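You operate a simulated robot arm through the tools that you are given. There is no shell and no other tool. Be economical: measure what you need, move in short steps, check, and stop when the job is done.

You run a simulated robot arm. Do the job below in one go: nothing can be reset, and whatever is moved stays where it is left.

Task
Open the third chest drawer from the top, take the belt with the largest size on its label from the top of the beige drawer chest and leave it in the inside from the top of the third chest drawer and shut the drawer again. Take the blue strap reel from the workbench top and leave it on the purple board there. Put the grey swatch book from the workbench top on the top of the blue bench and the white swatch book on the upper shelf of the workbench. Open the middle white drawer, take the strainer on the top of the beige drawer chest and put it away inside, then shut the drawer. The order is free.

The check looks at the end state, three seconds after you hand in, the way a careful person would. Anything else that was tipped, shoved, dropped, spilled or broken makes it a failure.

Robot
A 7-joint arm with a two-finger parallel gripper on a trunk, on a base that drives. Base frame: it is fixed to the floor where the robot stands at the start and does not move with it; the origin is under the middle of the robot, x ahead of it, y to its left, z up. Readings come in mm, degrees, newtons and seconds.
With the tool pointing down near the work surface it reaches from about 360 to 860 mm from the robot's upright axis, wherever it stands. Its first joint turns from -166.0 to 166.0 degrees. Places, roughly: belt [8500, 750, 1000]; board [-750, 2250, 750]; drawer [-200, -2800, 400]; inside of the third chest drawer [8400, 600, 300]; middle white drawer [-200, -2700, 500]; strainer (17x13x8 cm) [8000, 800, 900]; strap reel [-500, 2250, 750]; swatch book [-750, 2500, 750]; third chest drawer [8400, 500, 300]; top of the blue bench [-1000, 1000, 800]; upper shelf of the workbench (69x16 cm) [-1120, 2280, 1140]. Payload 3.43 kg.
The tool frame sits at the grasp point between the pads (the TCP): z along the fingers, y along the line on which they close. The tips reach 34 mm beyond it. Largest opening 128 mm; finger width 24, thickness 12; the body of the gripper, 48 by 130 mm, starts 96 mm behind the TCP.
Orientation is told as [roll, pitch, yaw] about the base's x, y, z axes, in that order, counted from this pose: with the fingers straight down and closing along the base's y, the tool's x points along the base's -x, its y along +y and its z along -z.

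Tools
- The arm moves only by the tool move_arm. Its argument "deltas" is text: rows parted by semicolons, each of 7 numbers parted by spaces: the shift along the tool's x, y, z in units of 150 mm (1.0 is 150 mm), then the turn, a rotation vector about the tool's x, y, z in units of 180 degrees (1.0 is 180 degrees), then the gripper command, from -1 (fully open) to 1 (shut), values between in proportion. In form: tx ty tz ax ay az grip; .... A call has 1 to 12 rows; each row is the pose to reach, as a shift and turn from the pose commanded when the call began, along the tool's axes at that moment. A call with a number of a shift or a turn outside -1 to 1 is refused whole. A row lasts 0.2 s, in which the tool goes at most 50 mm and 8.6 degrees; a call with a longer step from one row to the next is refused whole, and so is a gripper value outside its range. A pose out of reach is approached as far as the arm can. The call stops where the force on the tool passes 40 N (or 10 N more than at its start, if that is more) or the arm is blocked; 0.2 s more then pass. The fingers move at their own pace (about 153 mm/s each) and stop on an object; they squeeze with about 29 N. The grip force told is the motor's: it shows also when the fingers shut on nothing. Time passes only in rows, and 0.2 s behind the last, so rows that repeat a pose let the fingers close. It gives the time, the measured TCP pose, the force on the tool (base axes), the opening and the grip force at its end, in the units of the frame above (readings bear some noise), with the torque about the TCP (base axes, N m) and any sound that the robot's microphone picked up, and new pictures: "show" is both (left out), scene, wrist or none.
- Cameras (640 x 400 px; columns grow to the right, rows downward): "scene" is now at [189.1, -4.5, 1549.7]; the picture's right is [-0.06, -1.00, 0.00], its down [-0.70, 0.04, -0.71] and it looks along [0.71, -0.04, -0.70] (base axes); focal length 218 px, centre (320, 200). "wrist" rides on the gripper at [76, -11, -160] in the tool frame; the picture's right is [0.15, 0.99, 0.00], its down [-0.88, 0.13, -0.46] and it looks along [-0.45, 0.07, 0.89] (tool axes); focal length 234 px, centre (320, 200). There is no depth. A picture from a camera that has moved, and an enlarged one, comes with that camera's place and axes in the base frame and with its lens. The place of the scene camera against the robot may be out by one fixed shift of up to 12 mm in any direction.
- base_move(legs): drives the robot by 1 to 6 legs, each [ahead, turn to the left] in mm and degrees, along the robot's own axes; the way and the turn of a leg run together, so that a leg with both is an arc; at most 1500 mm and 180 degrees a leg. The arm and the cameras ride along, it lands a little off, and it stops where it bumps. It gives what a move gives, and a new picture of the scene camera.
- turn_head(pan, tilt): turns the head with the scene camera to pan (to the left, within 132 degrees either way) and tilt (down, from -29 to 69), counted from straight ahead of the robot. It gives what a move gives, and a new picture of the scene camera.
- inspect(camera, box): a new picture of the part [left, top, right, bottom] of that camera's present view, enlarged. No time passes.
- sign_off(): hands the job in; it is judged then, once.

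Go step by step. Nothing tells you exact positions but the pictures and the camera data: compare them with the known pose of the tool, close in by small moves and look again before you grip or let go. The budget is 207 turns and 260 pictures, counting those below and the enlarged ones. Unless the task says otherwise, let go and move clear before handing in.

The tools are called after ">>>" by a JSON object that holds its "method" and its "body". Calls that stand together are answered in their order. move_arm: Moves the arm, as the interface text tells. Its arguments: {"type":"object","properties":{"deltas":{"type":"string"},"show":{"type":"string","enum":["both","scene","wrist","none"]}},"required":["deltas"]} The other tools are called the same way: base_move (legs) drives the base; turn_head (pan, tilt) turns the head that bears the scene camera; inspect (camera, box) takes an enlarged picture of a part of a camera's view; sign_off () hands the job in.

At the start:

```text
time_s: 0.0
tool_pos: [464.2, -85.7, 593.7]
tool_rot: [0.1, 0.1, 0.0]
force: [0.3, -1.5, -0.3]
wrist_torque: [0.03, 0.02, 0.01]
width: 128.2
gripper_force: 0.0
robot x, y, heading: [4.5, -1.2, -0.0]
head pan, tilt: [-3.3, 44.7]
```

scene: 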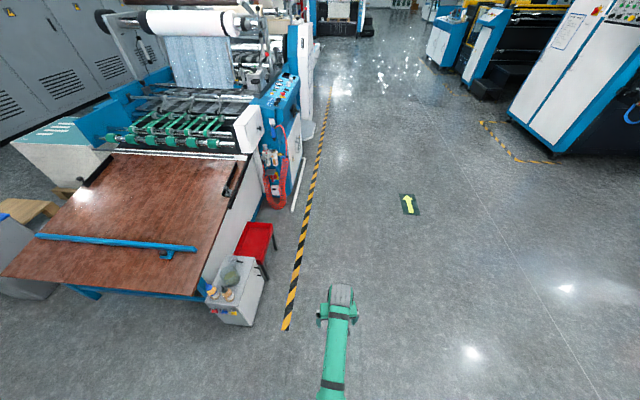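
wrist: 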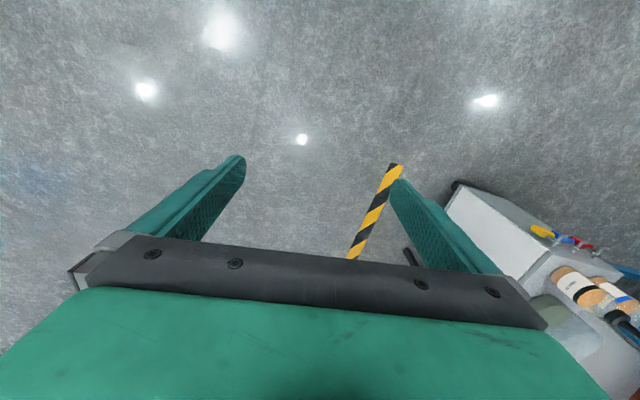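

I see a print shop floor; the workbench should be behind-left. I'll look around with the head first.

>>> {"method": "turn_head", "body": {"pan": 110, "tilt": 25}}

>>> {"method": "turn_head", "body": {"pan": -95, "tilt": 20}}

>>> {"method": "turn_head", "body": {"pan": 0, "tilt": 15}}

```text
time_s: 1.9
tool_pos: [462.9, -87.0, 593.2]
tool_rot: [-0.1, 0.0, 0.0]
force: [-0.3, -1.0, 0.6]
wrist_torque: [0.0, -0.03, 0.01]
width: 128.1
gripper_force: 0.1
robot x, y, heading: [1.9, -0.2, -0.1]
head pan, tilt: [110.0, 25.0]
camera scene: at [76.2, 86.7, 1579.8], right [0.94, 0.34, 0.0], down [0.14, -0.4, -0.91], along [-0.31, 0.85, -0.42], focal length 218 px, centre (320, 200)
```

scene: 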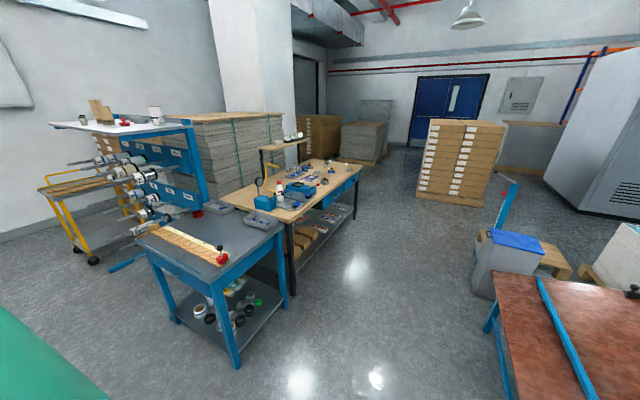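

```text
time_s: 4.9
tool_pos: [463.9, -86.4, 594.1]
tool_rot: [0.0, 0.1, 0.0]
force: [-0.7, 0.1, 0.2]
wrist_torque: [0.02, -0.02, 0.04]
width: 128.0
gripper_force: 0.0
robot x, y, heading: [-0.7, 1.8, -0.2]
head pan, tilt: [-95.0, 20.0]
camera scene: at [99.6, -92.7, 1587.9], right [-1.0, 0.09, 0.0], down [0.03, 0.34, -0.94], along [-0.08, -0.94, -0.34], focal length 218 px, centre (320, 200)
```

scene: 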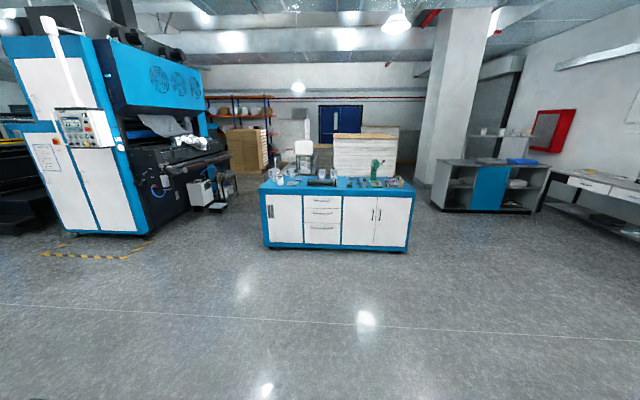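

```text
time_s: 6.6
tool_pos: [463.8, -85.8, 593.0]
tool_rot: [0.0, 0.1, 0.0]
force: [0.3, -0.3, -0.5]
wrist_torque: [0.02, -0.02, 0.01]
width: 128.0
gripper_force: 0.1
robot x, y, heading: [2.0, -4.3, -0.1]
head pan, tilt: [0.0, 15.0]
camera scene: at [201.0, 0.0, 1596.0], right [0.0, -1.0, 0.0], down [-0.26, 0.0, -0.97], along [0.97, 0.0, -0.26], focal length 218 px, centre (320, 200)
```

scene: 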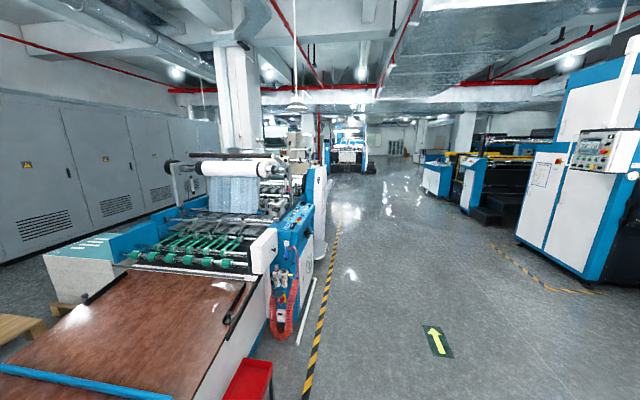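

Workbench and blue bench are behind-left, white-drawer cabinet to the right, the beige chest presumably far ahead. I'll raise the arm, then turn left and drive toward the workbench.

>>> {"method": "move_arm", "body": {"deltas": "0 0 -0.33 0 0 0 -1;0 0 -0.66 0 0 0 -1;0 0 -0.99 0 0 0 -1", "show": "none"}}

>>> {"method": "move_arm", "body": {"deltas": "0 0 -0.33 0 0 0 -1;0 0 -0.66 0 0 0 -1;0 0 -0.99 0 0 0 -1", "show": "none"}}

>>> {"method": "move_arm", "body": {"deltas": "0 0 -0.33 0 0 0 -1;0 0 -0.66 0 0 0 -1;0 0 -0.99 0 0 0 -1", "show": "none"}}

>>> {"method": "base_move", "body": {"legs": [[0, 90], [1000, 0]]}}

>>> {"method": "turn_head", "body": {"pan": 50, "tilt": 35}}

```text
time_s: 7.4
tool_pos: [465.7, -87.7, 683.5]
tool_rot: [0.0, -0.3, 0.0]
force: [-0.7, -0.3, -0.3]
wrist_torque: [0.0, 0.0, -0.01]
width: 128.0
gripper_force: 0.0
out of reach, approached as far as the arm can: row 2, 3
robot x, y, heading: [-2.3, 2.2, 0.2]
head pan, tilt: [0.0, 15.0]
```

```text
time_s: 8.2
tool_pos: [464.7, -86.1, 683.6]
tool_rot: [-0.1, -0.2, 0.0]
force: [-0.4, -1.0, 0.8]
wrist_torque: [0.0, -0.02, 0.01]
width: 128.1
gripper_force: 0.0
out of reach, approached as far as the arm can: row 1, 2, 3
robot x, y, heading: [-0.4, 1.5, -0.1]
head pan, tilt: [0.0, 15.0]
```

```text
time_s: 9.0
tool_pos: [464.7, -86.5, 683.5]
tool_rot: [-0.1, -0.2, 0.0]
force: [0.3, -1.0, 0.0]
wrist_torque: [-0.02, 0.0, 0.0]
width: 127.9
gripper_force: 0.0
out of reach, approached as far as the arm can: row 1, 2, 3
robot x, y, heading: [-3.7, 1.4, 0.1]
head pan, tilt: [0.0, 15.0]
```

```text
time_s: 18.6
tool_pos: [108.9, 1469.6, 684.0]
tool_rot: [0.0, -0.2, 88.5]
force: [-1.3, -1.3, 0.7]
wrist_torque: [0.02, 0.02, 0.0]
width: 127.8
gripper_force: 0.1
robot x, y, heading: [11.7, 1007.5, 88.7]
head pan, tilt: [0.0, 15.0]
camera scene: at [18.8, 1205.3, 1596.0], right [1.0, -0.02, 0.0], down [-0.01, -0.26, -0.97], along [0.02, 0.97, -0.26], focal length 218 px, centre (320, 200)
```

scene: 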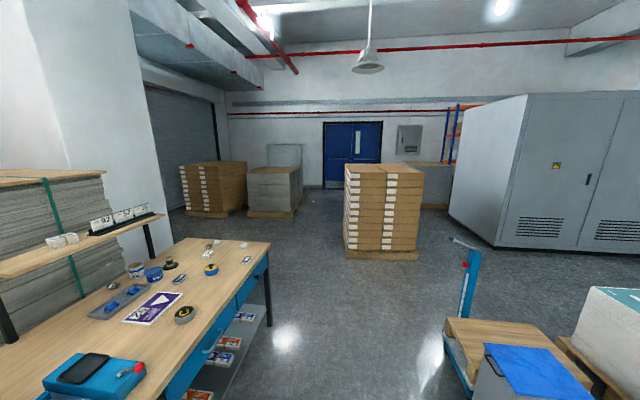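

```text
time_s: 19.8
tool_pos: [109.6, 1470.4, 683.7]
tool_rot: [-0.1, -0.2, 88.6]
force: [-0.7, 0.2, 0.0]
wrist_torque: [-0.01, 0.0, -0.01]
width: 127.8
gripper_force: 0.0
robot x, y, heading: [13.5, 1006.2, 88.4]
head pan, tilt: [50.0, 35.0]
camera scene: at [-49.5, 1170.3, 1564.0], right [0.66, 0.75, 0.0], down [0.43, -0.38, -0.82], along [-0.61, 0.54, -0.57], focal length 218 px, centre (320, 200)
```

scene: 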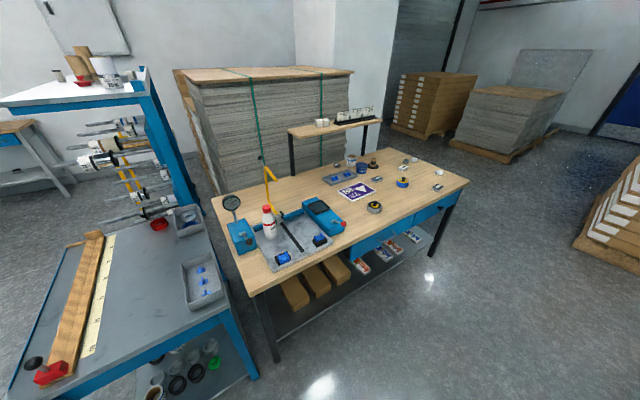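

The workbench is in view with a purple board, reels and trays. I'll zoom in to identify things, and test the arm's reach upward further out.

>>> {"method": "inspect", "body": {"camera": "scene", "box": [210, 100, 370, 200]}}

>>> {"method": "inspect", "body": {"camera": "scene", "box": [320, 130, 480, 230]}}

>>> {"method": "inspect", "body": {"camera": "scene", "box": [220, 190, 380, 290]}}

>>> {"method": "move_arm", "body": {"deltas": "-0.33 0 0 0 0 0 -1;-0.66 0 0 0 0 0 -1;-0.99 0 0 0 0 0 -1;-0.99 0 -0.33 0 0 0 -1;-0.99 0 -0.66 0 0 0 -1;-0.99 0 -0.99 0 0 0 -1", "show": "none"}}

```text
4.00 times, centred on (290, 150) of scene
camera zoom: at [-49.5, 1170.3, 1564.0], right [0.66, 0.75, 0.0], down [0.43, -0.38, -0.82], along [-0.61, 0.54, -0.57], focal length 872 px, centre (440, 400)
```

zoom: 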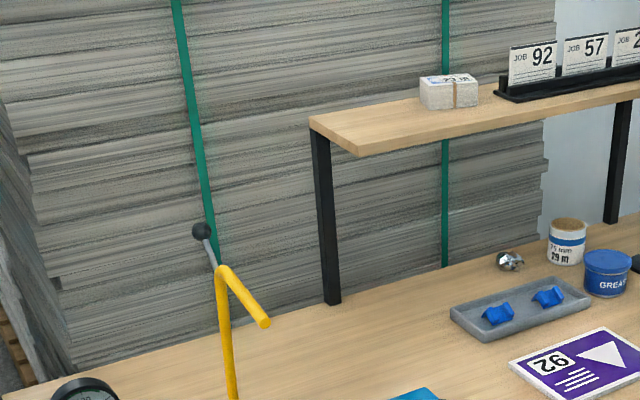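

```text
4.00 times, centred on (400, 180) of scene
camera zoom: at [-49.5, 1170.3, 1564.0], right [0.66, 0.75, 0.0], down [0.43, -0.38, -0.82], along [-0.61, 0.54, -0.57], focal length 872 px, centre (0, 280)
```

zoom: 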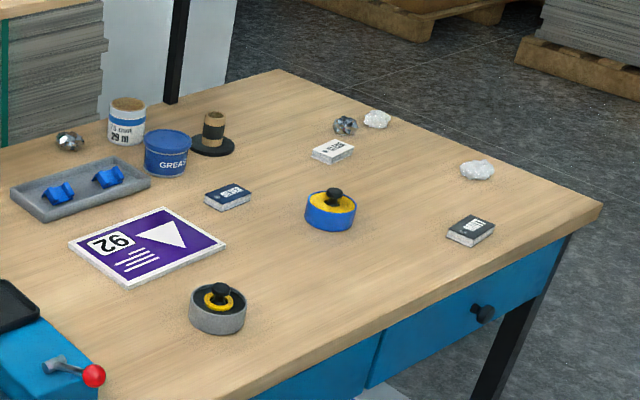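

```text
4.00 times, centred on (300, 240) of scene
camera zoom: at [-49.5, 1170.3, 1564.0], right [0.66, 0.75, 0.0], down [0.43, -0.38, -0.82], along [-0.61, 0.54, -0.57], focal length 872 px, centre (400, 40)
```

zoom: 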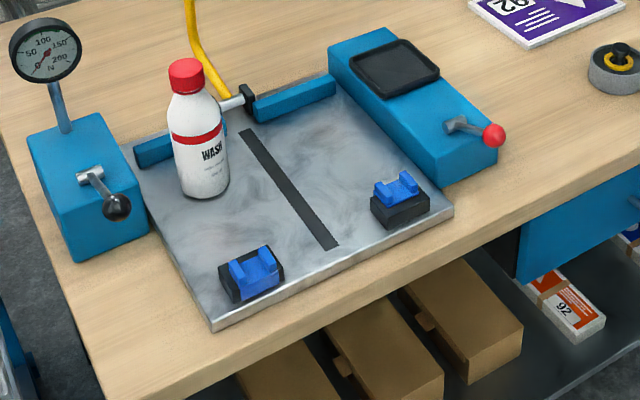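

```text
time_s: 21.2
tool_pos: [111.6, 1620.6, 836.4]
tool_rot: [-0.4, -0.3, 88.9]
force: [3.0, -2.4, -4.3]
wrist_torque: [0.38, 0.37, 0.0]
width: 128.2
gripper_force: 0.1
out of reach, approached as far as the arm can: row 4, 5
robot x, y, heading: [10.2, 1007.5, 88.3]
head pan, tilt: [50.0, 35.0]
```

Blue reel, grey/white/navy swatch books and the purple board lie at the far part of the table. I'll drive to stand in front of that part, keeping clear, and face the table.

>>> {"method": "base_move", "body": {"legs": [[0, -9.8], [1472, 0], [0, 93.4]]}}

>>> {"method": "turn_head", "body": {"pan": 0, "tilt": 30}}

```text
time_s: 33.6
tool_pos: [-298.5, 2623.2, 833.4]
tool_rot: [-0.1, -0.3, 171.7]
force: [0.9, -1.0, 0.4]
wrist_torque: [-0.02, -0.02, 0.03]
width: 128.0
gripper_force: 0.0
robot x, y, heading: [294.2, 2450.4, 171.7]
head pan, tilt: [50.0, 35.0]
camera scene: at [130.6, 2405.1, 1564.0], right [-0.67, 0.75, 0.0], down [0.43, 0.38, -0.82], along [-0.61, -0.55, -0.57], focal length 218 px, centre (320, 200)
```

scene: 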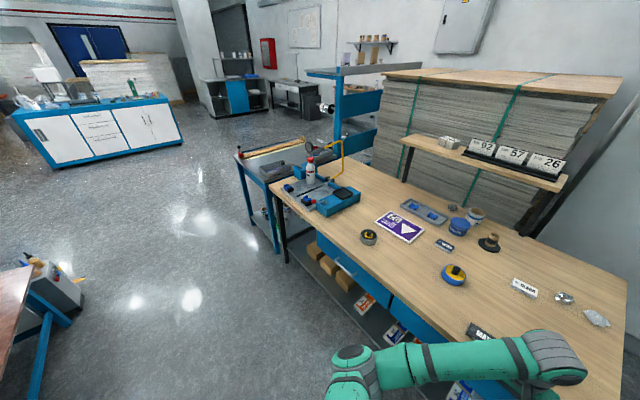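

```text
time_s: 34.8
tool_pos: [-299.8, 2623.5, 833.4]
tool_rot: [-0.1, -0.2, 171.7]
force: [-0.1, -0.6, 0.4]
wrist_torque: [0.0, 0.03, 0.02]
width: 128.0
gripper_force: 0.1
robot x, y, heading: [299.0, 2451.9, 171.9]
head pan, tilt: [0.0, 30.0]
camera scene: at [106.7, 2476.6, 1571.8], right [0.14, 0.99, 0.0], down [0.49, -0.07, -0.87], along [-0.86, 0.12, -0.5], focal length 218 px, centre (320, 200)
```

scene: 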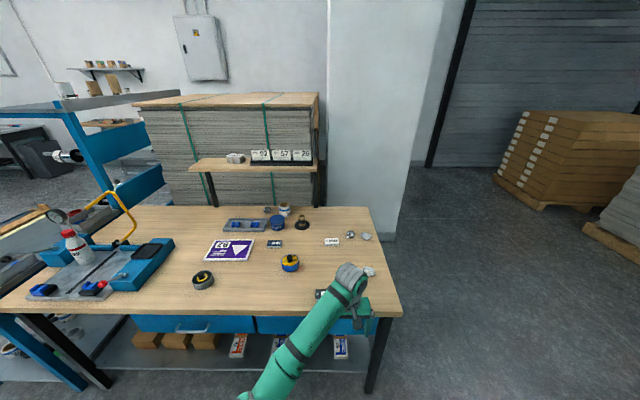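

The table is square to the robot now. Zooming in for positions.

>>> {"method": "inspect", "body": {"camera": "scene", "box": [190, 200, 382, 320]}}

>>> {"method": "inspect", "body": {"camera": "scene", "box": [180, 130, 340, 230]}}

```text
3.33 times, centred on (286, 260) of scene
camera zoom: at [106.7, 2476.6, 1571.8], right [0.14, 0.99, 0.0], down [0.49, -0.07, -0.87], along [-0.86, 0.12, -0.5], focal length 726 px, centre (433, 0)
```

zoom: 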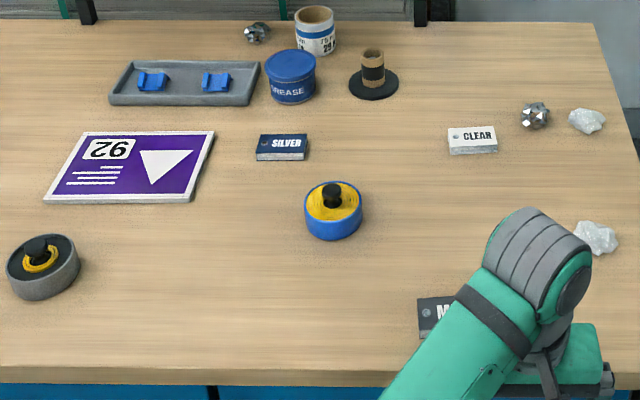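

```text
4.00 times, centred on (260, 180) of scene
camera zoom: at [106.7, 2476.6, 1571.8], right [0.14, 0.99, 0.0], down [0.49, -0.07, -0.87], along [-0.86, 0.12, -0.5], focal length 872 px, centre (560, 280)
```

zoom: 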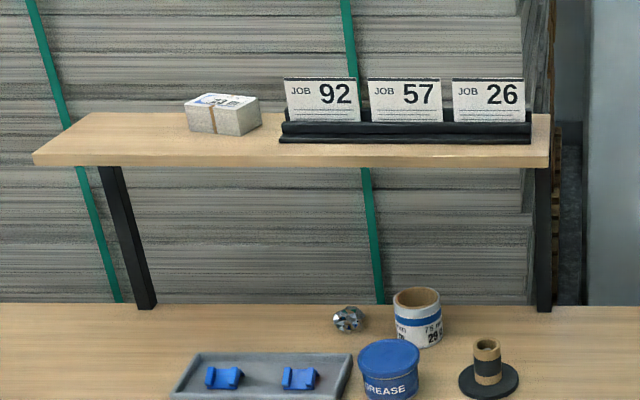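

Triangulating: table top z≈797, blue reel ≈(-635,2440), board ≈(-782,2132), white "CLEAR" book ≈(-762,2659), grey book ≈(-454,2578), free shelf spot ≈(-1140,2035,1140). Raising the arm before driving nearer.

>>> {"method": "move_arm", "body": {"deltas": "0 0 -0.33 0 0 0 -1;0 0 -0.66 0 0 0 -1;0 0 -0.99 0 0 0 -1", "show": "none"}}

>>> {"method": "move_arm", "body": {"deltas": "0 0 -0.33 0 0 0 -1;0 0 -0.66 0 0 0 -1;0 0 -0.99 0 0 0 -1", "show": "scene"}}

```text
time_s: 35.6
tool_pos: [-297.9, 2625.5, 981.5]
tool_rot: [-0.1, -0.3, 171.8]
force: [-0.1, -0.3, -0.3]
wrist_torque: [0.02, -0.03, 0.0]
width: 128.0
gripper_force: 0.0
robot x, y, heading: [295.3, 2448.2, 171.6]
head pan, tilt: [0.0, 30.0]
```

```text
time_s: 36.4
tool_pos: [-299.0, 2622.1, 1129.8]
tool_rot: [-0.2, -0.2, 171.7]
force: [0.2, -0.3, -0.6]
wrist_torque: [-0.01, -0.06, -0.01]
width: 127.7
gripper_force: 0.0
robot x, y, heading: [295.6, 2449.0, 171.8]
head pan, tilt: [0.0, 30.0]
camera scene: at [106.5, 2476.7, 1571.8], right [0.14, 0.99, 0.0], down [0.49, -0.07, -0.87], along [-0.86, 0.12, -0.5], focal length 218 px, centre (320, 200)
```

scene: 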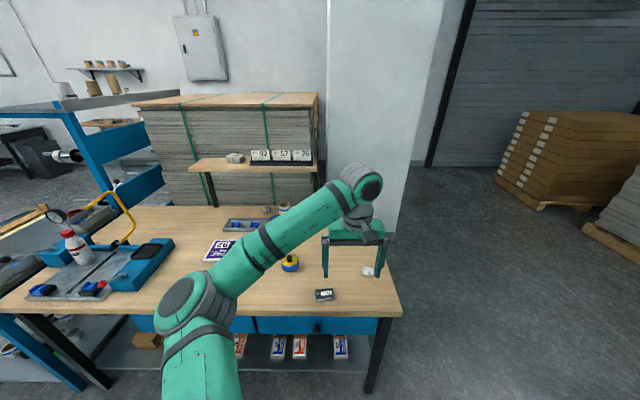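

The arm goes high fine. Testing forward reach at this height.

>>> {"method": "move_arm", "body": {"deltas": "-0.33 0 0 0 0 0 -1;-0.66 0 0 0 0 0 -1;-0.99 0 0 0 0 0 -1", "show": "none"}}

>>> {"method": "move_arm", "body": {"deltas": "-0.33 0 0 0 0 0 -1;-0.66 0 0 0 0 0 -1;-0.99 0 0 0 0 0 -1", "show": "none"}}

```text
time_s: 37.2
tool_pos: [-447.2, 2642.8, 1130.8]
tool_rot: [0.0, -0.2, 171.7]
force: [0.0, -1.0, 0.1]
wrist_torque: [0.08, 0.01, 0.04]
width: 127.8
gripper_force: 0.1
robot x, y, heading: [295.2, 2448.8, 171.5]
head pan, tilt: [0.0, 30.0]
```

```text
time_s: 38.0
tool_pos: [-547.7, 2660.7, 1130.8]
tool_rot: [0.0, -0.4, 171.3]
force: [-0.5, 0.8, -0.4]
wrist_torque: [-0.11, -0.04, 0.02]
width: 128.2
gripper_force: 0.1
out of reach, approached as far as the arm can: row 3
robot x, y, heading: [302.4, 2445.4, 171.6]
head pan, tilt: [0.0, 30.0]
```

Tool-down reach at shelf height is ~870 mm. Checking my own base's footprint by looking down.

>>> {"method": "turn_head", "body": {"pan": 0, "tilt": 69}}

```text
time_s: 39.1
tool_pos: [-548.5, 2656.5, 1130.5]
tool_rot: [-0.2, -0.3, 171.7]
force: [-0.2, -0.3, 0.6]
wrist_torque: [0.01, 0.0, -0.04]
width: 127.8
gripper_force: 0.1
robot x, y, heading: [296.8, 2451.8, 171.9]
head pan, tilt: [0.0, 68.8]
camera scene: at [140.8, 2471.8, 1520.4], right [0.14, 0.99, 0.0], down [0.92, -0.13, -0.36], along [-0.36, 0.05, -0.93], focal length 218 px, centre (320, 200)
```

scene: 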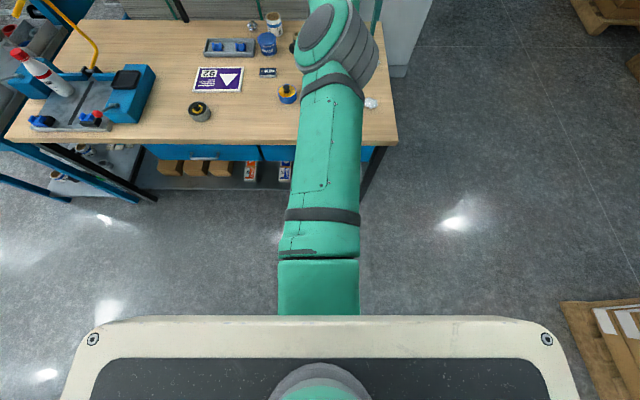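

A wide plate shows in front of the shoulder; I'll take a second view to measure my footprint before closing on the table.

>>> {"method": "turn_head", "body": {"pan": 60, "tilt": 69}}

```text
time_s: 40.4
tool_pos: [-548.2, 2658.0, 1129.6]
tool_rot: [-0.1, -0.4, 171.7]
force: [-0.1, 0.0, 0.4]
wrist_torque: [-0.01, -0.03, 0.0]
width: 127.8
gripper_force: 0.0
robot x, y, heading: [293.6, 2445.5, 171.9]
head pan, tilt: [60.0, 68.8]
camera scene: at [161.6, 2419.9, 1520.3], right [-0.79, 0.62, 0.0], down [0.58, 0.73, -0.36], along [-0.22, -0.28, -0.93], focal length 218 px, centre (320, 200)
```

scene: 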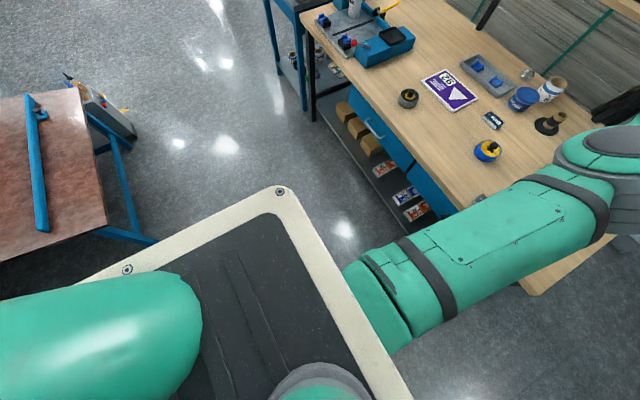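

That plate is just the top of my trunk, so the base is hidden. I'll pull the arm in a little and advance conservatively (axis ~380 mm from table edge).

>>> {"method": "move_arm", "body": {"deltas": "0.33 0 0 0 0 0 -1;0.66 0 0 0 0 0 -1;0.99 0 0 0 0 0 -1", "show": "none"}}

>>> {"method": "base_move", "body": {"legs": [[345, 0]]}}

>>> {"method": "turn_head", "body": {"pan": 0, "tilt": 50}}

```text
time_s: 41.2
tool_pos: [-400.3, 2635.1, 1128.1]
tool_rot: [0.0, 0.0, 171.7]
force: [-0.6, 0.9, -0.4]
wrist_torque: [-0.05, -0.01, 0.03]
width: 128.1
gripper_force: 0.1
robot x, y, heading: [297.4, 2449.3, 171.7]
head pan, tilt: [60.0, 68.8]
```

```text
time_s: 43.4
tool_pos: [-743.4, 2684.5, 1129.4]
tool_rot: [-0.1, -0.1, 171.6]
force: [-0.4, 0.3, -0.4]
wrist_torque: [-0.01, -0.01, 0.0]
width: 128.1
gripper_force: 0.0
robot x, y, heading: [-44.5, 2497.3, 171.6]
head pan, tilt: [60.0, 68.8]
camera scene: at [-180.4, 2469.5, 1520.3], right [-0.79, 0.62, 0.0], down [0.58, 0.73, -0.36], along [-0.22, -0.28, -0.93], focal length 218 px, centre (320, 200)
```

scene: 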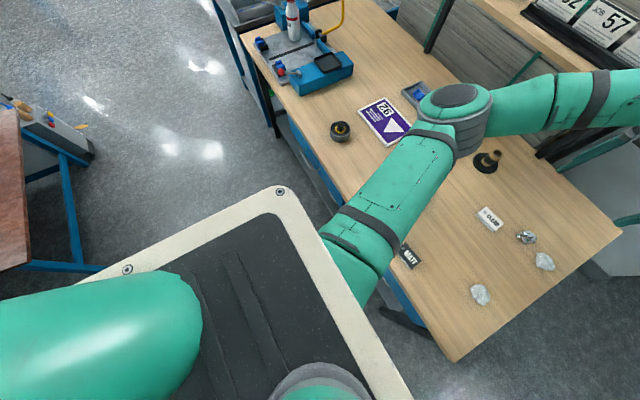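

```text
time_s: 44.7
tool_pos: [-741.9, 2684.8, 1129.3]
tool_rot: [-0.1, -0.3, 171.7]
force: [0.7, 0.2, 0.6]
wrist_torque: [0.05, -0.03, 0.0]
width: 127.8
gripper_force: 0.1
robot x, y, heading: [-39.9, 2499.9, 171.8]
head pan, tilt: [0.0, 50.0]
camera scene: at [-221.9, 2524.5, 1542.2], right [0.14, 0.99, 0.0], down [0.76, -0.11, -0.64], along [-0.64, 0.09, -0.77], focal length 218 px, centre (320, 200)
```

scene: 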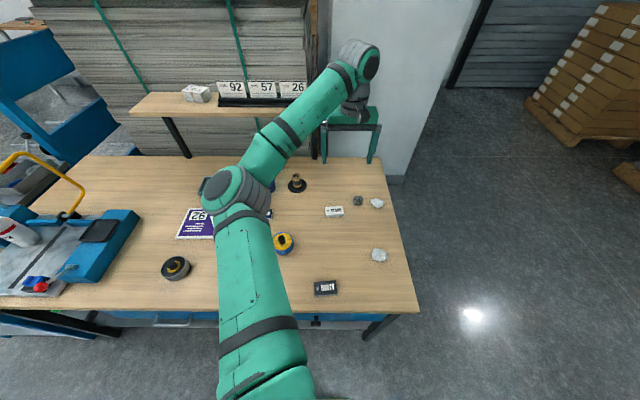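

Reel confirmed at ≈(-638,2447). Moving the tool above it.

>>> {"method": "move_arm", "body": {"deltas": "0.18 0.2 0 0 0 0 -1;0.36 0.4 0 0 0 0 -1;0.55 0.6 0 0 0 0 -1;0.73 0.8 0 0 0 0 -1;0.92 1 0 0 0 0 -1", "show": "none"}}

>>> {"method": "move_arm", "body": {"deltas": "0 0.24 -0 0 0 0 -1;0 0.48 0 0 0 0 -1;0 0.48 0.3 0 0 0 -1;0 0.48 0.6 0 0 0 -1;0 0.48 0.9 0 0 0 -1", "show": "both"}}

```text
time_s: 45.9
tool_pos: [-627.6, 2518.0, 1129.3]
tool_rot: [0.0, -0.2, 171.7]
force: [-0.5, -0.1, -0.7]
wrist_torque: [-0.05, -0.02, -0.01]
width: 128.0
gripper_force: 0.0
robot x, y, heading: [-45.0, 2495.2, 171.5]
head pan, tilt: [0.0, 50.0]
```

```text
time_s: 47.1
tool_pos: [-637.5, 2446.1, 993.5]
tool_rot: [0.0, -0.4, 171.7]
force: [0.0, -0.1, 0.2]
wrist_torque: [0.01, 0.01, 0.02]
width: 128.2
gripper_force: 0.0
robot x, y, heading: [-47.2, 2499.4, 171.8]
head pan, tilt: [0.0, 50.0]
camera scene: at [-221.8, 2524.4, 1542.3], right [0.14, 0.99, 0.0], down [0.76, -0.11, -0.64], along [-0.64, 0.09, -0.77], focal length 218 px, centre (320, 200)
camera wrist: at [-560.5, 2445.9, 1152.9], right [0.0, -1.0, 0.0], down [-0.89, 0.0, 0.46], along [-0.46, 0.0, -0.89], focal length 234 px, centre (320, 200)
```

scene: 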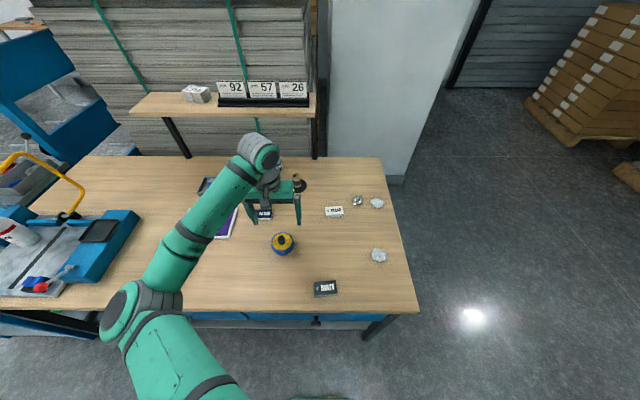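
wrist: 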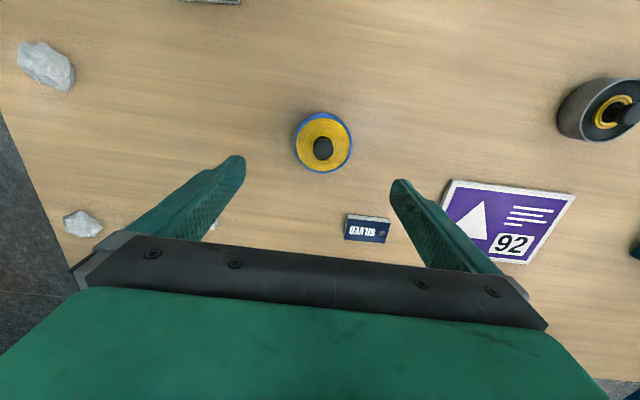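

Wrist view agrees: reel at (-640,2442). Descending around it.

>>> {"method": "move_arm", "body": {"deltas": "0.01 0.02 0.3 0 0 0 -1;0.01 0.02 0.6 0 0 0 -1;0.01 0.02 0.85 0 0 0 -1", "show": "both"}}

```text
time_s: 47.9
tool_pos: [-638.8, 2441.5, 863.8]
tool_rot: [0.0, -0.4, 171.6]
force: [0.6, -0.5, 0.5]
wrist_torque: [0.0, 0.0, -0.02]
width: 127.9
gripper_force: 0.0
robot x, y, heading: [-46.3, 2498.7, 171.8]
head pan, tilt: [0.0, 50.0]
camera scene: at [-221.9, 2524.4, 1542.3], right [0.14, 0.99, 0.0], down [0.76, -0.11, -0.64], along [-0.64, 0.09, -0.77], focal length 218 px, centre (320, 200)
camera wrist: at [-561.2, 2441.2, 1025.3], right [0.0, -1.0, 0.0], down [-0.89, 0.0, 0.46], along [-0.46, 0.0, -0.89], focal length 234 px, centre (320, 200)
```

scene: 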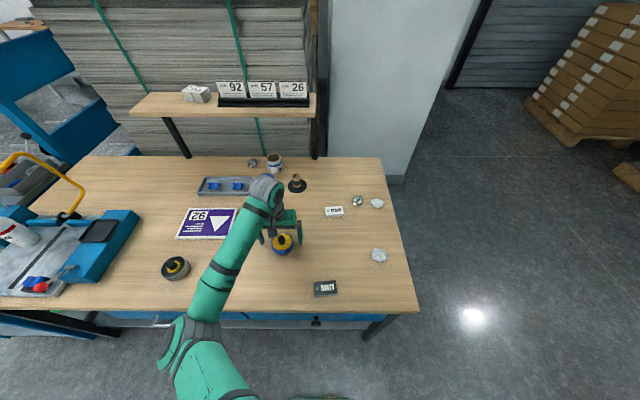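
wrist: 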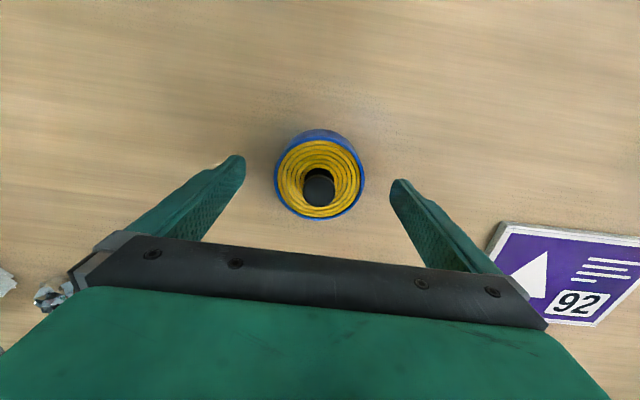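

Well aligned; going down 26 mm and closing.

>>> {"method": "move_arm", "body": {"deltas": "0 0 0.17 0 0 0 -1;0 0 0.17 0 0 0 1;0 0 0.17 0 0 0 1;0 0 0.17 0 0 0 1;0 0 0.17 0 0 0 1", "show": "wrist"}}

```text
time_s: 49.1
tool_pos: [-640.1, 2442.1, 840.3]
tool_rot: [-0.1, -0.3, 171.6]
force: [-0.3, -0.3, 0.9]
wrist_torque: [-0.06, 0.08, -0.01]
width: 78.9
gripper_force: 29.1
robot x, y, heading: [-47.7, 2500.3, 171.6]
head pan, tilt: [0.0, 50.0]
camera wrist: at [-561.9, 2442.0, 1000.7], right [0.0, -1.0, 0.0], down [-0.89, 0.0, 0.46], along [-0.46, 0.0, -0.89], focal length 234 px, centre (320, 200)
```

wrist: 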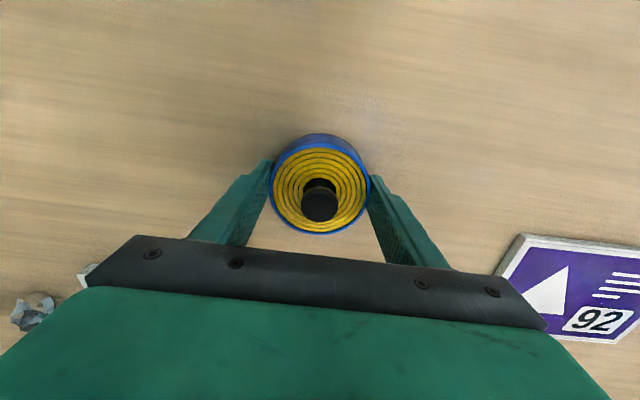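

Gripped. Lifting and carrying toward the board at ≈(-778,2138).

>>> {"method": "move_arm", "body": {"deltas": "0 0 -0.33 0 0 0 1;0 0 -0.65 0 0 0 1;-0.1 0.3 -0.65 0 0 0 1;-0.2 0.6 -0.65 0 0 0 1;-0.3 0.9 -0.65 0 0 0 1;-0.33 1 -0.65 0 0 0 1", "show": "none"}}

>>> {"method": "move_arm", "body": {"deltas": "-0.1 0.3 0 0 0 0 1;-0.2 0.6 0 0 0 0 1;-0.28 0.9 0 0 0 0 1;-0.3 1 0 0 0 0 1", "show": "both"}}

```text
time_s: 50.5
tool_pos: [-709.1, 2299.6, 938.4]
tool_rot: [0.0, -0.4, 171.6]
force: [-0.6, 0.2, 0.1]
wrist_torque: [-0.01, 0.0, 0.01]
width: 0.2
gripper_force: 28.7
robot x, y, heading: [-43.5, 2500.1, 171.3]
head pan, tilt: [0.0, 50.0]
```

```text
time_s: 51.5
tool_pos: [-775.3, 2158.5, 938.6]
tool_rot: [0.0, -0.2, 171.5]
force: [0.0, 0.1, -0.5]
wrist_torque: [-0.01, -0.02, -0.03]
width: 0.0
gripper_force: 29.7
robot x, y, heading: [-44.6, 2499.2, 171.6]
head pan, tilt: [0.0, 50.0]
camera scene: at [-221.9, 2524.4, 1542.3], right [0.14, 0.99, 0.0], down [0.76, -0.11, -0.64], along [-0.64, 0.09, -0.77], focal length 218 px, centre (320, 200)
camera wrist: at [-698.0, 2157.6, 1098.9], right [0.0, -1.0, 0.0], down [-0.89, 0.0, 0.46], along [-0.46, 0.0, -0.89], focal length 234 px, centre (320, 200)
```

scene: 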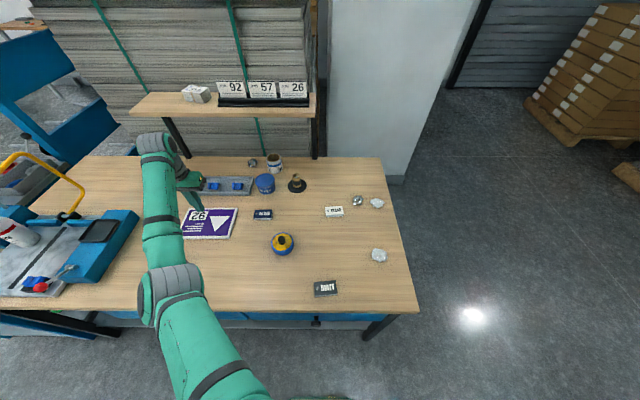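
wrist: 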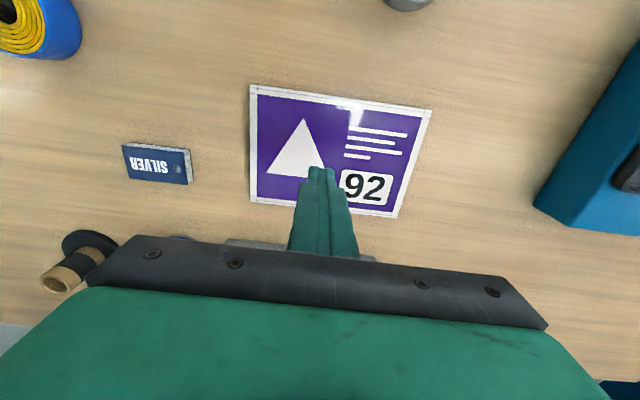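

The reel slipped out (grip was too near its top edge) and stayed put. Returning to take it lower.

>>> {"method": "move_arm", "body": {"deltas": "0.1 -0.3 0 0 0 0 -1;0.2 -0.6 0 0 0 0 -1;0.29 -0.9 0 0 0 0 -1;0.31 -1 0 0 0 0 -1", "show": "none"}}

>>> {"method": "move_arm", "body": {"deltas": "0.1 -0.3 0 0 0 0 -1;0.2 -0.6 0 0 0 0 -1;0.29 -0.9 0 0 0 0 -1;0.31 -1 0 0 0 0 -1", "show": "wrist"}}

```text
time_s: 52.5
tool_pos: [-708.8, 2299.7, 937.5]
tool_rot: [-0.1, -0.2, 171.7]
force: [0.3, -0.4, 0.4]
wrist_torque: [0.0, -0.03, 0.0]
width: 128.2
gripper_force: 0.0
robot x, y, heading: [-44.1, 2498.7, 171.7]
head pan, tilt: [0.0, 50.0]
```

```text
time_s: 53.5
tool_pos: [-638.9, 2443.0, 938.3]
tool_rot: [0.0, -0.2, 171.7]
force: [0.9, -0.7, 0.7]
wrist_torque: [0.0, 0.01, -0.04]
width: 128.2
gripper_force: 0.1
robot x, y, heading: [-43.8, 2499.1, 171.5]
head pan, tilt: [0.0, 50.0]
camera wrist: at [-561.8, 2442.9, 1098.0], right [0.0, -1.0, 0.0], down [-0.89, 0.0, 0.46], along [-0.46, 0.0, -0.89], focal length 234 px, centre (320, 200)
```

wrist: 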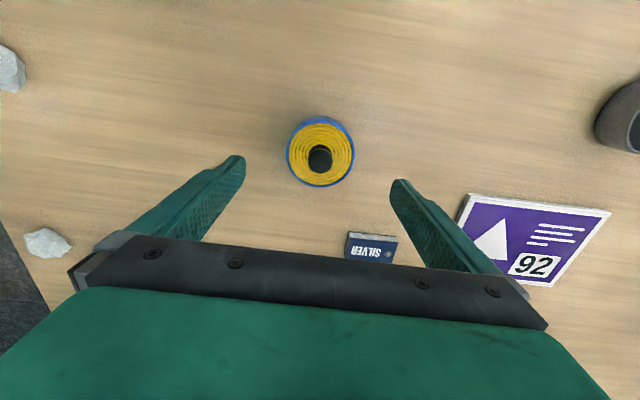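

Descending deeper (to z≈828) with small final steps, then a slow lift to check.

>>> {"method": "move_arm", "body": {"deltas": "0 0 0.3 0 0 0 -1;0 0 0.55 0 0 0 -1;0 0 0.66 0 0 0 -1;0 0 0.7 0 0 0 -1;0 0 0.73 0 0 0 -1", "show": "none"}}

```text
time_s: 54.7
tool_pos: [-640.2, 2440.6, 834.1]
tool_rot: [-0.1, -0.5, 171.6]
force: [4.7, 0.6, 7.7]
wrist_torque: [-0.45, -0.17, 0.37]
width: 127.4
gripper_force: 0.1
robot x, y, heading: [-44.2, 2494.0, 171.7]
head pan, tilt: [0.0, 50.0]
stopped in row 5: the force on the tool passed its limit at 48 N (the readings are from after the stop); the commanded pose is now the measured one
```

The table is at z≈800. Closing here and lifting slowly.

>>> {"method": "move_arm", "body": {"deltas": "0 0 -0.015 0 0 0 -1;0 0 -0.015 0 0 0 1;0 0 -0.015 0 0 0 1;0 0 -0.015 0 0 0 1;0 0 -0.015 0 0 0 1;0 0 -0.05 0 0 0 1;0 0 -0.1 0 0 0 1;0 0 -0.15 0 0 0 1;0 0 -0.2 0 0 0 1", "show": "wrist"}}

```text
time_s: 56.7
tool_pos: [-639.6, 2440.9, 863.2]
tool_rot: [0.0, -0.5, 171.6]
force: [-0.6, 0.3, -1.7]
wrist_torque: [0.02, 0.0, -0.03]
width: 78.9
gripper_force: 28.7
robot x, y, heading: [-41.2, 2499.7, 171.7]
head pan, tilt: [0.0, 50.0]
camera wrist: at [-562.1, 2440.4, 1023.5], right [0.0, -1.0, 0.0], down [-0.89, 0.0, 0.46], along [-0.46, 0.0, -0.89], focal length 234 px, centre (320, 200)
```

wrist: 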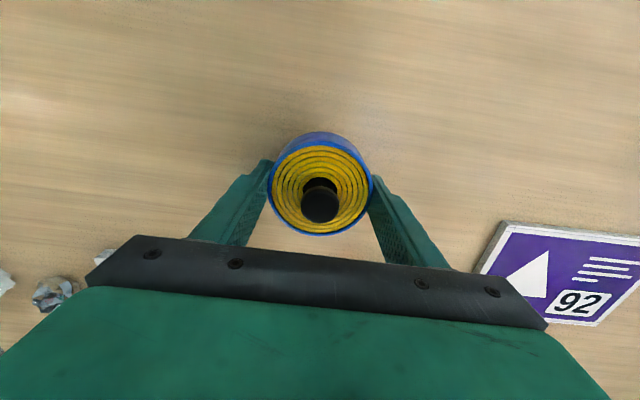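

Held this time. Carrying slowly to the board.

>>> {"method": "move_arm", "body": {"deltas": "0 0 -0.06 0 0 0 1;0 0 -0.12 0 0 0 1;0 0 -0.15 0 0 0 1;-0.02 0.08 -0.15 0 0 0 1;-0.06 0.2 -0.15 0 0 0 1;-0.1 0.33 -0.15 0 0 0 1;-0.14 0.46 -0.15 0 0 0 1;-0.18 0.59 -0.15 0 0 0 1;-0.21 0.69 -0.15 0 0 0 1;-0.22 0.73 -0.15 0 0 0 1", "show": "none"}}

>>> {"method": "move_arm", "body": {"deltas": "-0.02 0.08 0 0 0 0 1;-0.06 0.2 0 0 0 0 1;-0.1 0.33 0 0 0 0 1;-0.14 0.46 0 0 0 0 1;-0.18 0.59 0 0 0 0 1;-0.21 0.69 0 0 0 0 1;-0.22 0.73 0 0 0 0 1", "show": "none"}}

>>> {"method": "move_arm", "body": {"deltas": "-0.02 0.08 0 0 0 0 1;-0.06 0.2 0 0 0 0 1;-0.1 0.33 0 0 0 0 1;-0.14 0.46 0 0 0 0 1;-0.18 0.58 0 0 0 0 1;-0.2 0.64 0 0 0 0 1;-0.205 0.67 0 0 0 0 1", "show": "wrist"}}

```text
time_s: 58.9
tool_pos: [-687.9, 2337.5, 885.7]
tool_rot: [0.0, -0.6, 171.6]
force: [0.4, 0.8, -3.1]
wrist_torque: [-0.04, 0.01, 0.04]
width: 78.8
gripper_force: 29.2
robot x, y, heading: [-45.5, 2498.6, 171.9]
head pan, tilt: [0.0, 50.0]
```

```text
time_s: 60.5
tool_pos: [-737.6, 2234.7, 885.6]
tool_rot: [-0.1, -0.4, 171.5]
force: [0.5, 0.5, -1.9]
wrist_torque: [-0.04, 0.01, 0.03]
width: 78.9
gripper_force: 29.1
robot x, y, heading: [-45.3, 2499.8, 171.7]
head pan, tilt: [0.0, 50.0]
```

```text
time_s: 62.1
tool_pos: [-783.6, 2140.5, 887.1]
tool_rot: [0.0, -0.4, 171.5]
force: [0.7, -0.3, -1.2]
wrist_torque: [-0.02, -0.01, -0.01]
width: 78.7
gripper_force: 28.6
robot x, y, heading: [-45.9, 2498.0, 171.9]
head pan, tilt: [0.0, 50.0]
camera wrist: at [-704.6, 2138.7, 1046.9], right [0.0, -1.0, 0.0], down [-0.89, 0.0, 0.46], along [-0.46, 0.0, -0.89], focal length 234 px, centre (320, 200)
```

wrist: 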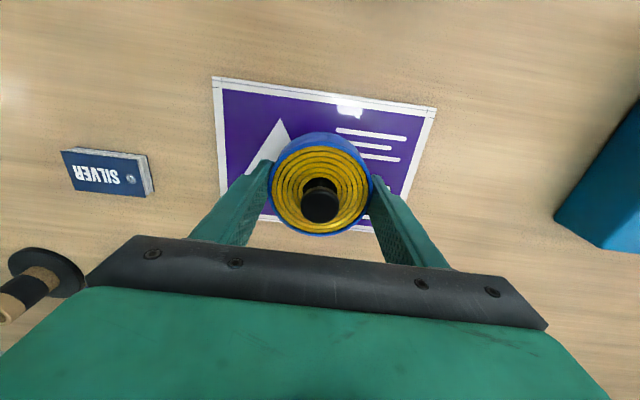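

Over the board's centre. Lowering gently and watching the force.

>>> {"method": "move_arm", "body": {"deltas": "0 0 0.1 0 0 0 1;0 0 0.2 0 0 0 1;0 0 0.26 0 0 0 1;0 0 0.28 0 0 0 1;0 0 0.28 0 0 0 1", "show": "wrist"}}

```text
time_s: 63.3
tool_pos: [-782.9, 2139.3, 845.0]
tool_rot: [0.0, -0.5, 171.7]
force: [0.8, 0.4, 6.8]
wrist_torque: [0.02, -0.2, -0.03]
width: 78.7
gripper_force: 28.6
robot x, y, heading: [-44.6, 2496.6, 171.8]
head pan, tilt: [0.0, 50.0]
camera wrist: at [-704.8, 2139.1, 1005.1], right [0.0, -1.0, 0.0], down [-0.89, 0.0, 0.46], along [-0.46, 0.0, -0.89], focal length 234 px, centre (320, 200)
```

wrist: 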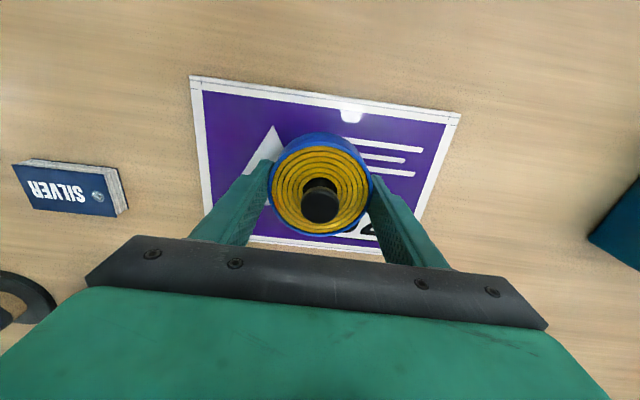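

Contact (7 N). Releasing slowly and rising straight up.

>>> {"method": "move_arm", "body": {"deltas": "0 0 0 0 0 0 0;0 0 0 0 0 0 -1;0 0 0 0 0 0 -1;0 0 -0.2 0 0 0 -1;0 0 -0.5 0 0 0 -1;0 0 -0.83 0 0 0 -1", "show": "both"}}

```text
time_s: 64.7
tool_pos: [-783.2, 2139.5, 968.3]
tool_rot: [-0.1, -0.4, 171.6]
force: [0.2, -0.8, 0.6]
wrist_torque: [0.0, 0.0, -0.01]
width: 127.9
gripper_force: 0.0
robot x, y, heading: [-46.2, 2502.1, 171.6]
head pan, tilt: [0.0, 50.0]
camera scene: at [-221.9, 2524.3, 1542.3], right [0.14, 0.99, 0.0], down [0.76, -0.11, -0.64], along [-0.64, 0.09, -0.77], focal length 218 px, centre (320, 200)
camera wrist: at [-705.2, 2138.7, 1127.9], right [0.0, -1.0, 0.0], down [-0.89, 0.0, 0.46], along [-0.46, 0.0, -0.89], focal length 234 px, centre (320, 200)
```

scene: 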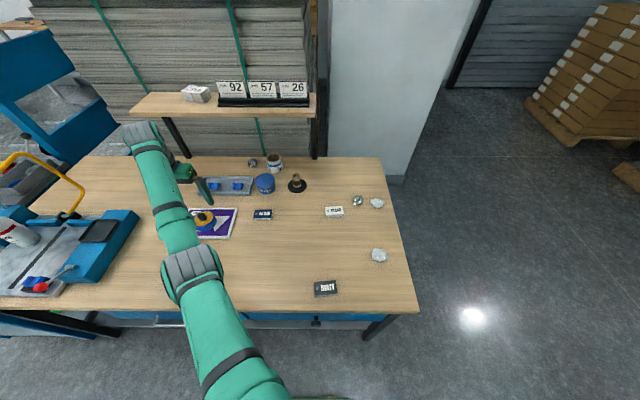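
wrist: 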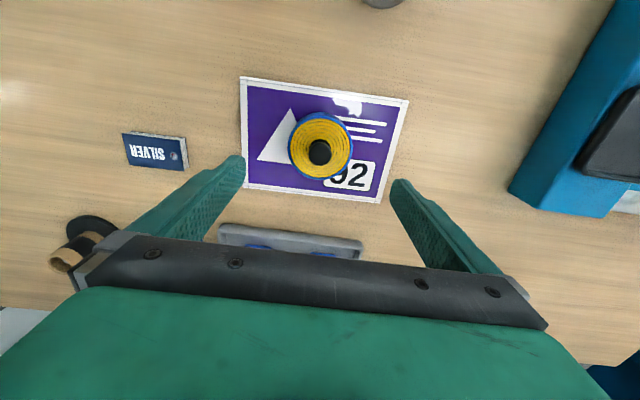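

Blue reel sits on the purple board. Next the white "CLEAR" book at ≈(-762,2659); moving over.

>>> {"method": "move_arm", "body": {"deltas": "-0.04 -0.33 0 0 0 0 -1;-0.08 -0.66 0 0 0 0 -1;-0.12 -0.99 0 0 0 0 -1", "show": "none"}}

>>> {"method": "move_arm", "body": {"deltas": "-0.04 -0.33 0 0 0 0 -1;-0.08 -0.66 0 0 0 0 -1;-0.12 -0.99 0 0 0 0 -1", "show": "none"}}

>>> {"method": "move_arm", "body": {"deltas": "-0.04 -0.33 0 0 0 0 -1;-0.08 -0.66 0 0 0 0 -1;-0.12 -0.99 0 0 0 0 -1", "show": "wrist"}}

```text
time_s: 65.5
tool_pos: [-779.0, 2286.6, 968.5]
tool_rot: [-0.2, -0.4, 171.7]
force: [-0.9, -0.1, -0.5]
wrist_torque: [0.05, 0.03, 0.0]
width: 127.9
gripper_force: 0.1
robot x, y, heading: [-45.8, 2504.2, 171.5]
head pan, tilt: [0.0, 50.0]
```

```text
time_s: 66.3
tool_pos: [-773.7, 2437.0, 968.8]
tool_rot: [0.1, -0.5, 171.7]
force: [-1.1, -1.4, 0.0]
wrist_torque: [0.04, 0.01, -0.01]
width: 128.1
gripper_force: 0.1
robot x, y, heading: [-43.9, 2502.9, 171.6]
head pan, tilt: [0.0, 50.0]
```

```text
time_s: 67.1
tool_pos: [-766.6, 2587.6, 970.3]
tool_rot: [-0.1, -0.5, 171.7]
force: [-0.4, -0.7, 0.0]
wrist_torque: [0.08, 0.01, -0.02]
width: 128.2
gripper_force: 0.1
robot x, y, heading: [-44.3, 2495.6, 171.7]
head pan, tilt: [0.0, 50.0]
camera wrist: at [-689.1, 2586.3, 1129.1], right [0.0, -1.0, 0.0], down [-0.89, 0.0, 0.46], along [-0.46, 0.0, -0.89], focal length 234 px, centre (320, 200)
```

wrist: 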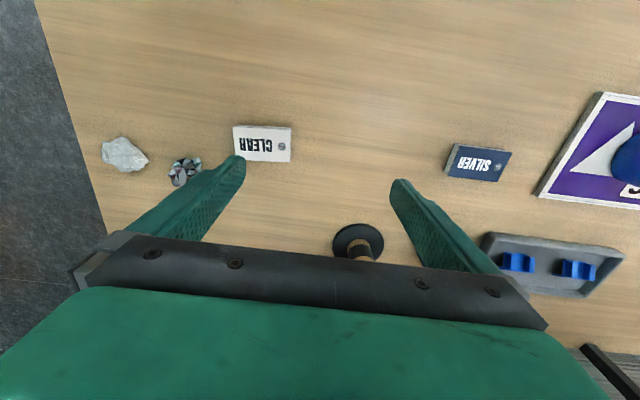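

Book CLEAR at ≈(-765,2664), roughly along base y. Moving above it, aligning yaw slightly, then tilting the tool 45° forward (needed for the high shelf).

>>> {"method": "move_arm", "body": {"deltas": "0.02 -0.26 0 0 0 -0.015 -0.7;0.035 -0.52 0 0 0 -0.03 -0.7", "show": "none"}}

>>> {"method": "move_arm", "body": {"deltas": "0 0 0 0 -0.042 0 -0.7;0 0 0 0 -0.084 0 -0.7;0 0 0 0 -0.126 0 -0.7;0 0 0 0 -0.168 0 -0.7;0 0 0 0 -0.21 0 -0.7;0 0 0 0 -0.25 0 -0.7", "show": "both"}}

```text
time_s: 67.7
tool_pos: [-751.7, 2663.2, 970.1]
tool_rot: [-0.1, -0.5, 177.1]
force: [-1.1, -0.5, 0.2]
wrist_torque: [0.04, -0.02, 0.0]
width: 108.8
gripper_force: 0.0
robot x, y, heading: [-46.2, 2496.4, 171.6]
head pan, tilt: [0.0, 50.0]
```

```text
time_s: 69.1
tool_pos: [-753.1, 2664.1, 970.6]
tool_rot: [-0.1, -45.6, 177.0]
force: [0.1, -0.5, 0.5]
wrist_torque: [-0.02, -0.03, 0.0]
width: 108.9
gripper_force: 0.1
robot x, y, heading: [-43.7, 2496.6, 171.8]
head pan, tilt: [0.0, 50.0]
camera scene: at [-221.9, 2524.5, 1542.3], right [0.14, 0.99, 0.0], down [0.76, -0.11, -0.64], along [-0.64, 0.09, -0.77], focal length 218 px, centre (320, 200)
camera wrist: at [-585.4, 2665.7, 1028.3], right [0.05, -0.99, -0.11], down [-0.3, -0.12, 0.95], along [-0.95, -0.02, -0.3], focal length 234 px, centre (320, 200)
```

scene: 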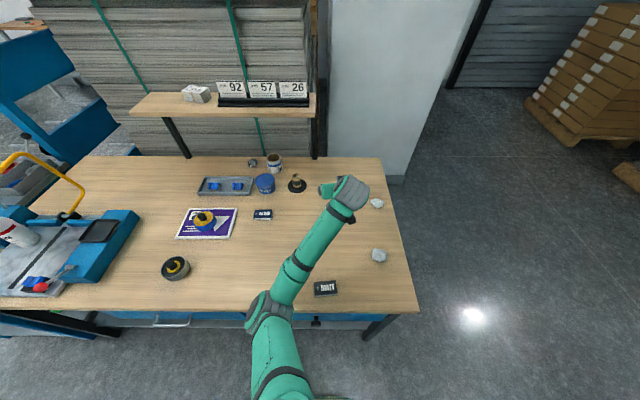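
wrist: 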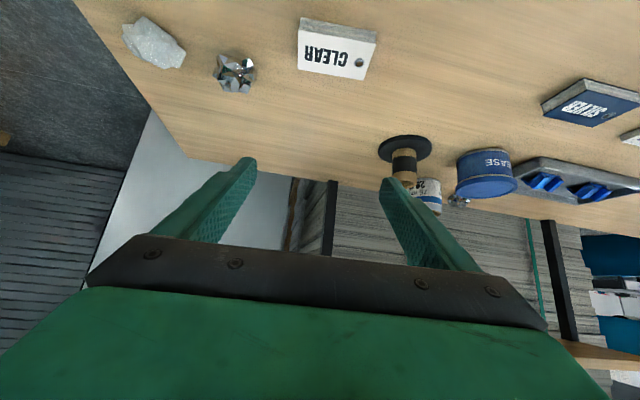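

Tilt works. Descending along base vertical toward the book, pausing ~35 mm above final height.

>>> {"method": "move_arm", "body": {"deltas": "0.17 0 0.145 0 0 0 -0.7;0.34 0 0.29 0 0 0 -0.7;0.51 0 0.433 0 0 0 -0.7", "show": "both"}}

```text
time_s: 69.9
tool_pos: [-746.5, 2663.5, 867.6]
tool_rot: [-0.1, -45.5, 177.1]
force: [-1.0, -0.3, 0.1]
wrist_torque: [-0.01, 0.03, -0.01]
width: 108.5
gripper_force: 0.1
robot x, y, heading: [-47.4, 2499.4, 171.9]
head pan, tilt: [0.0, 50.0]
camera scene: at [-221.8, 2524.5, 1542.3], right [0.14, 0.99, 0.0], down [0.76, -0.11, -0.64], along [-0.64, 0.09, -0.77], focal length 218 px, centre (320, 200)
camera wrist: at [-579.0, 2665.8, 926.7], right [0.05, -0.99, -0.11], down [-0.3, -0.12, 0.95], along [-0.95, -0.02, -0.3], focal length 234 px, centre (320, 200)
```

scene: 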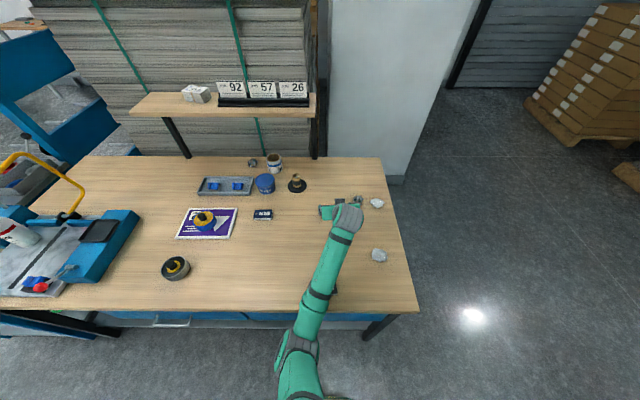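
wrist: 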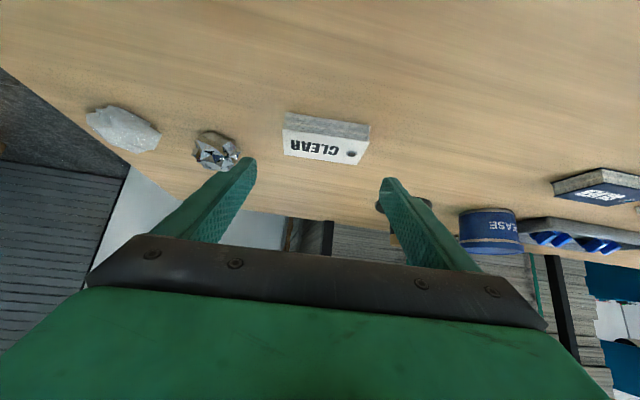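

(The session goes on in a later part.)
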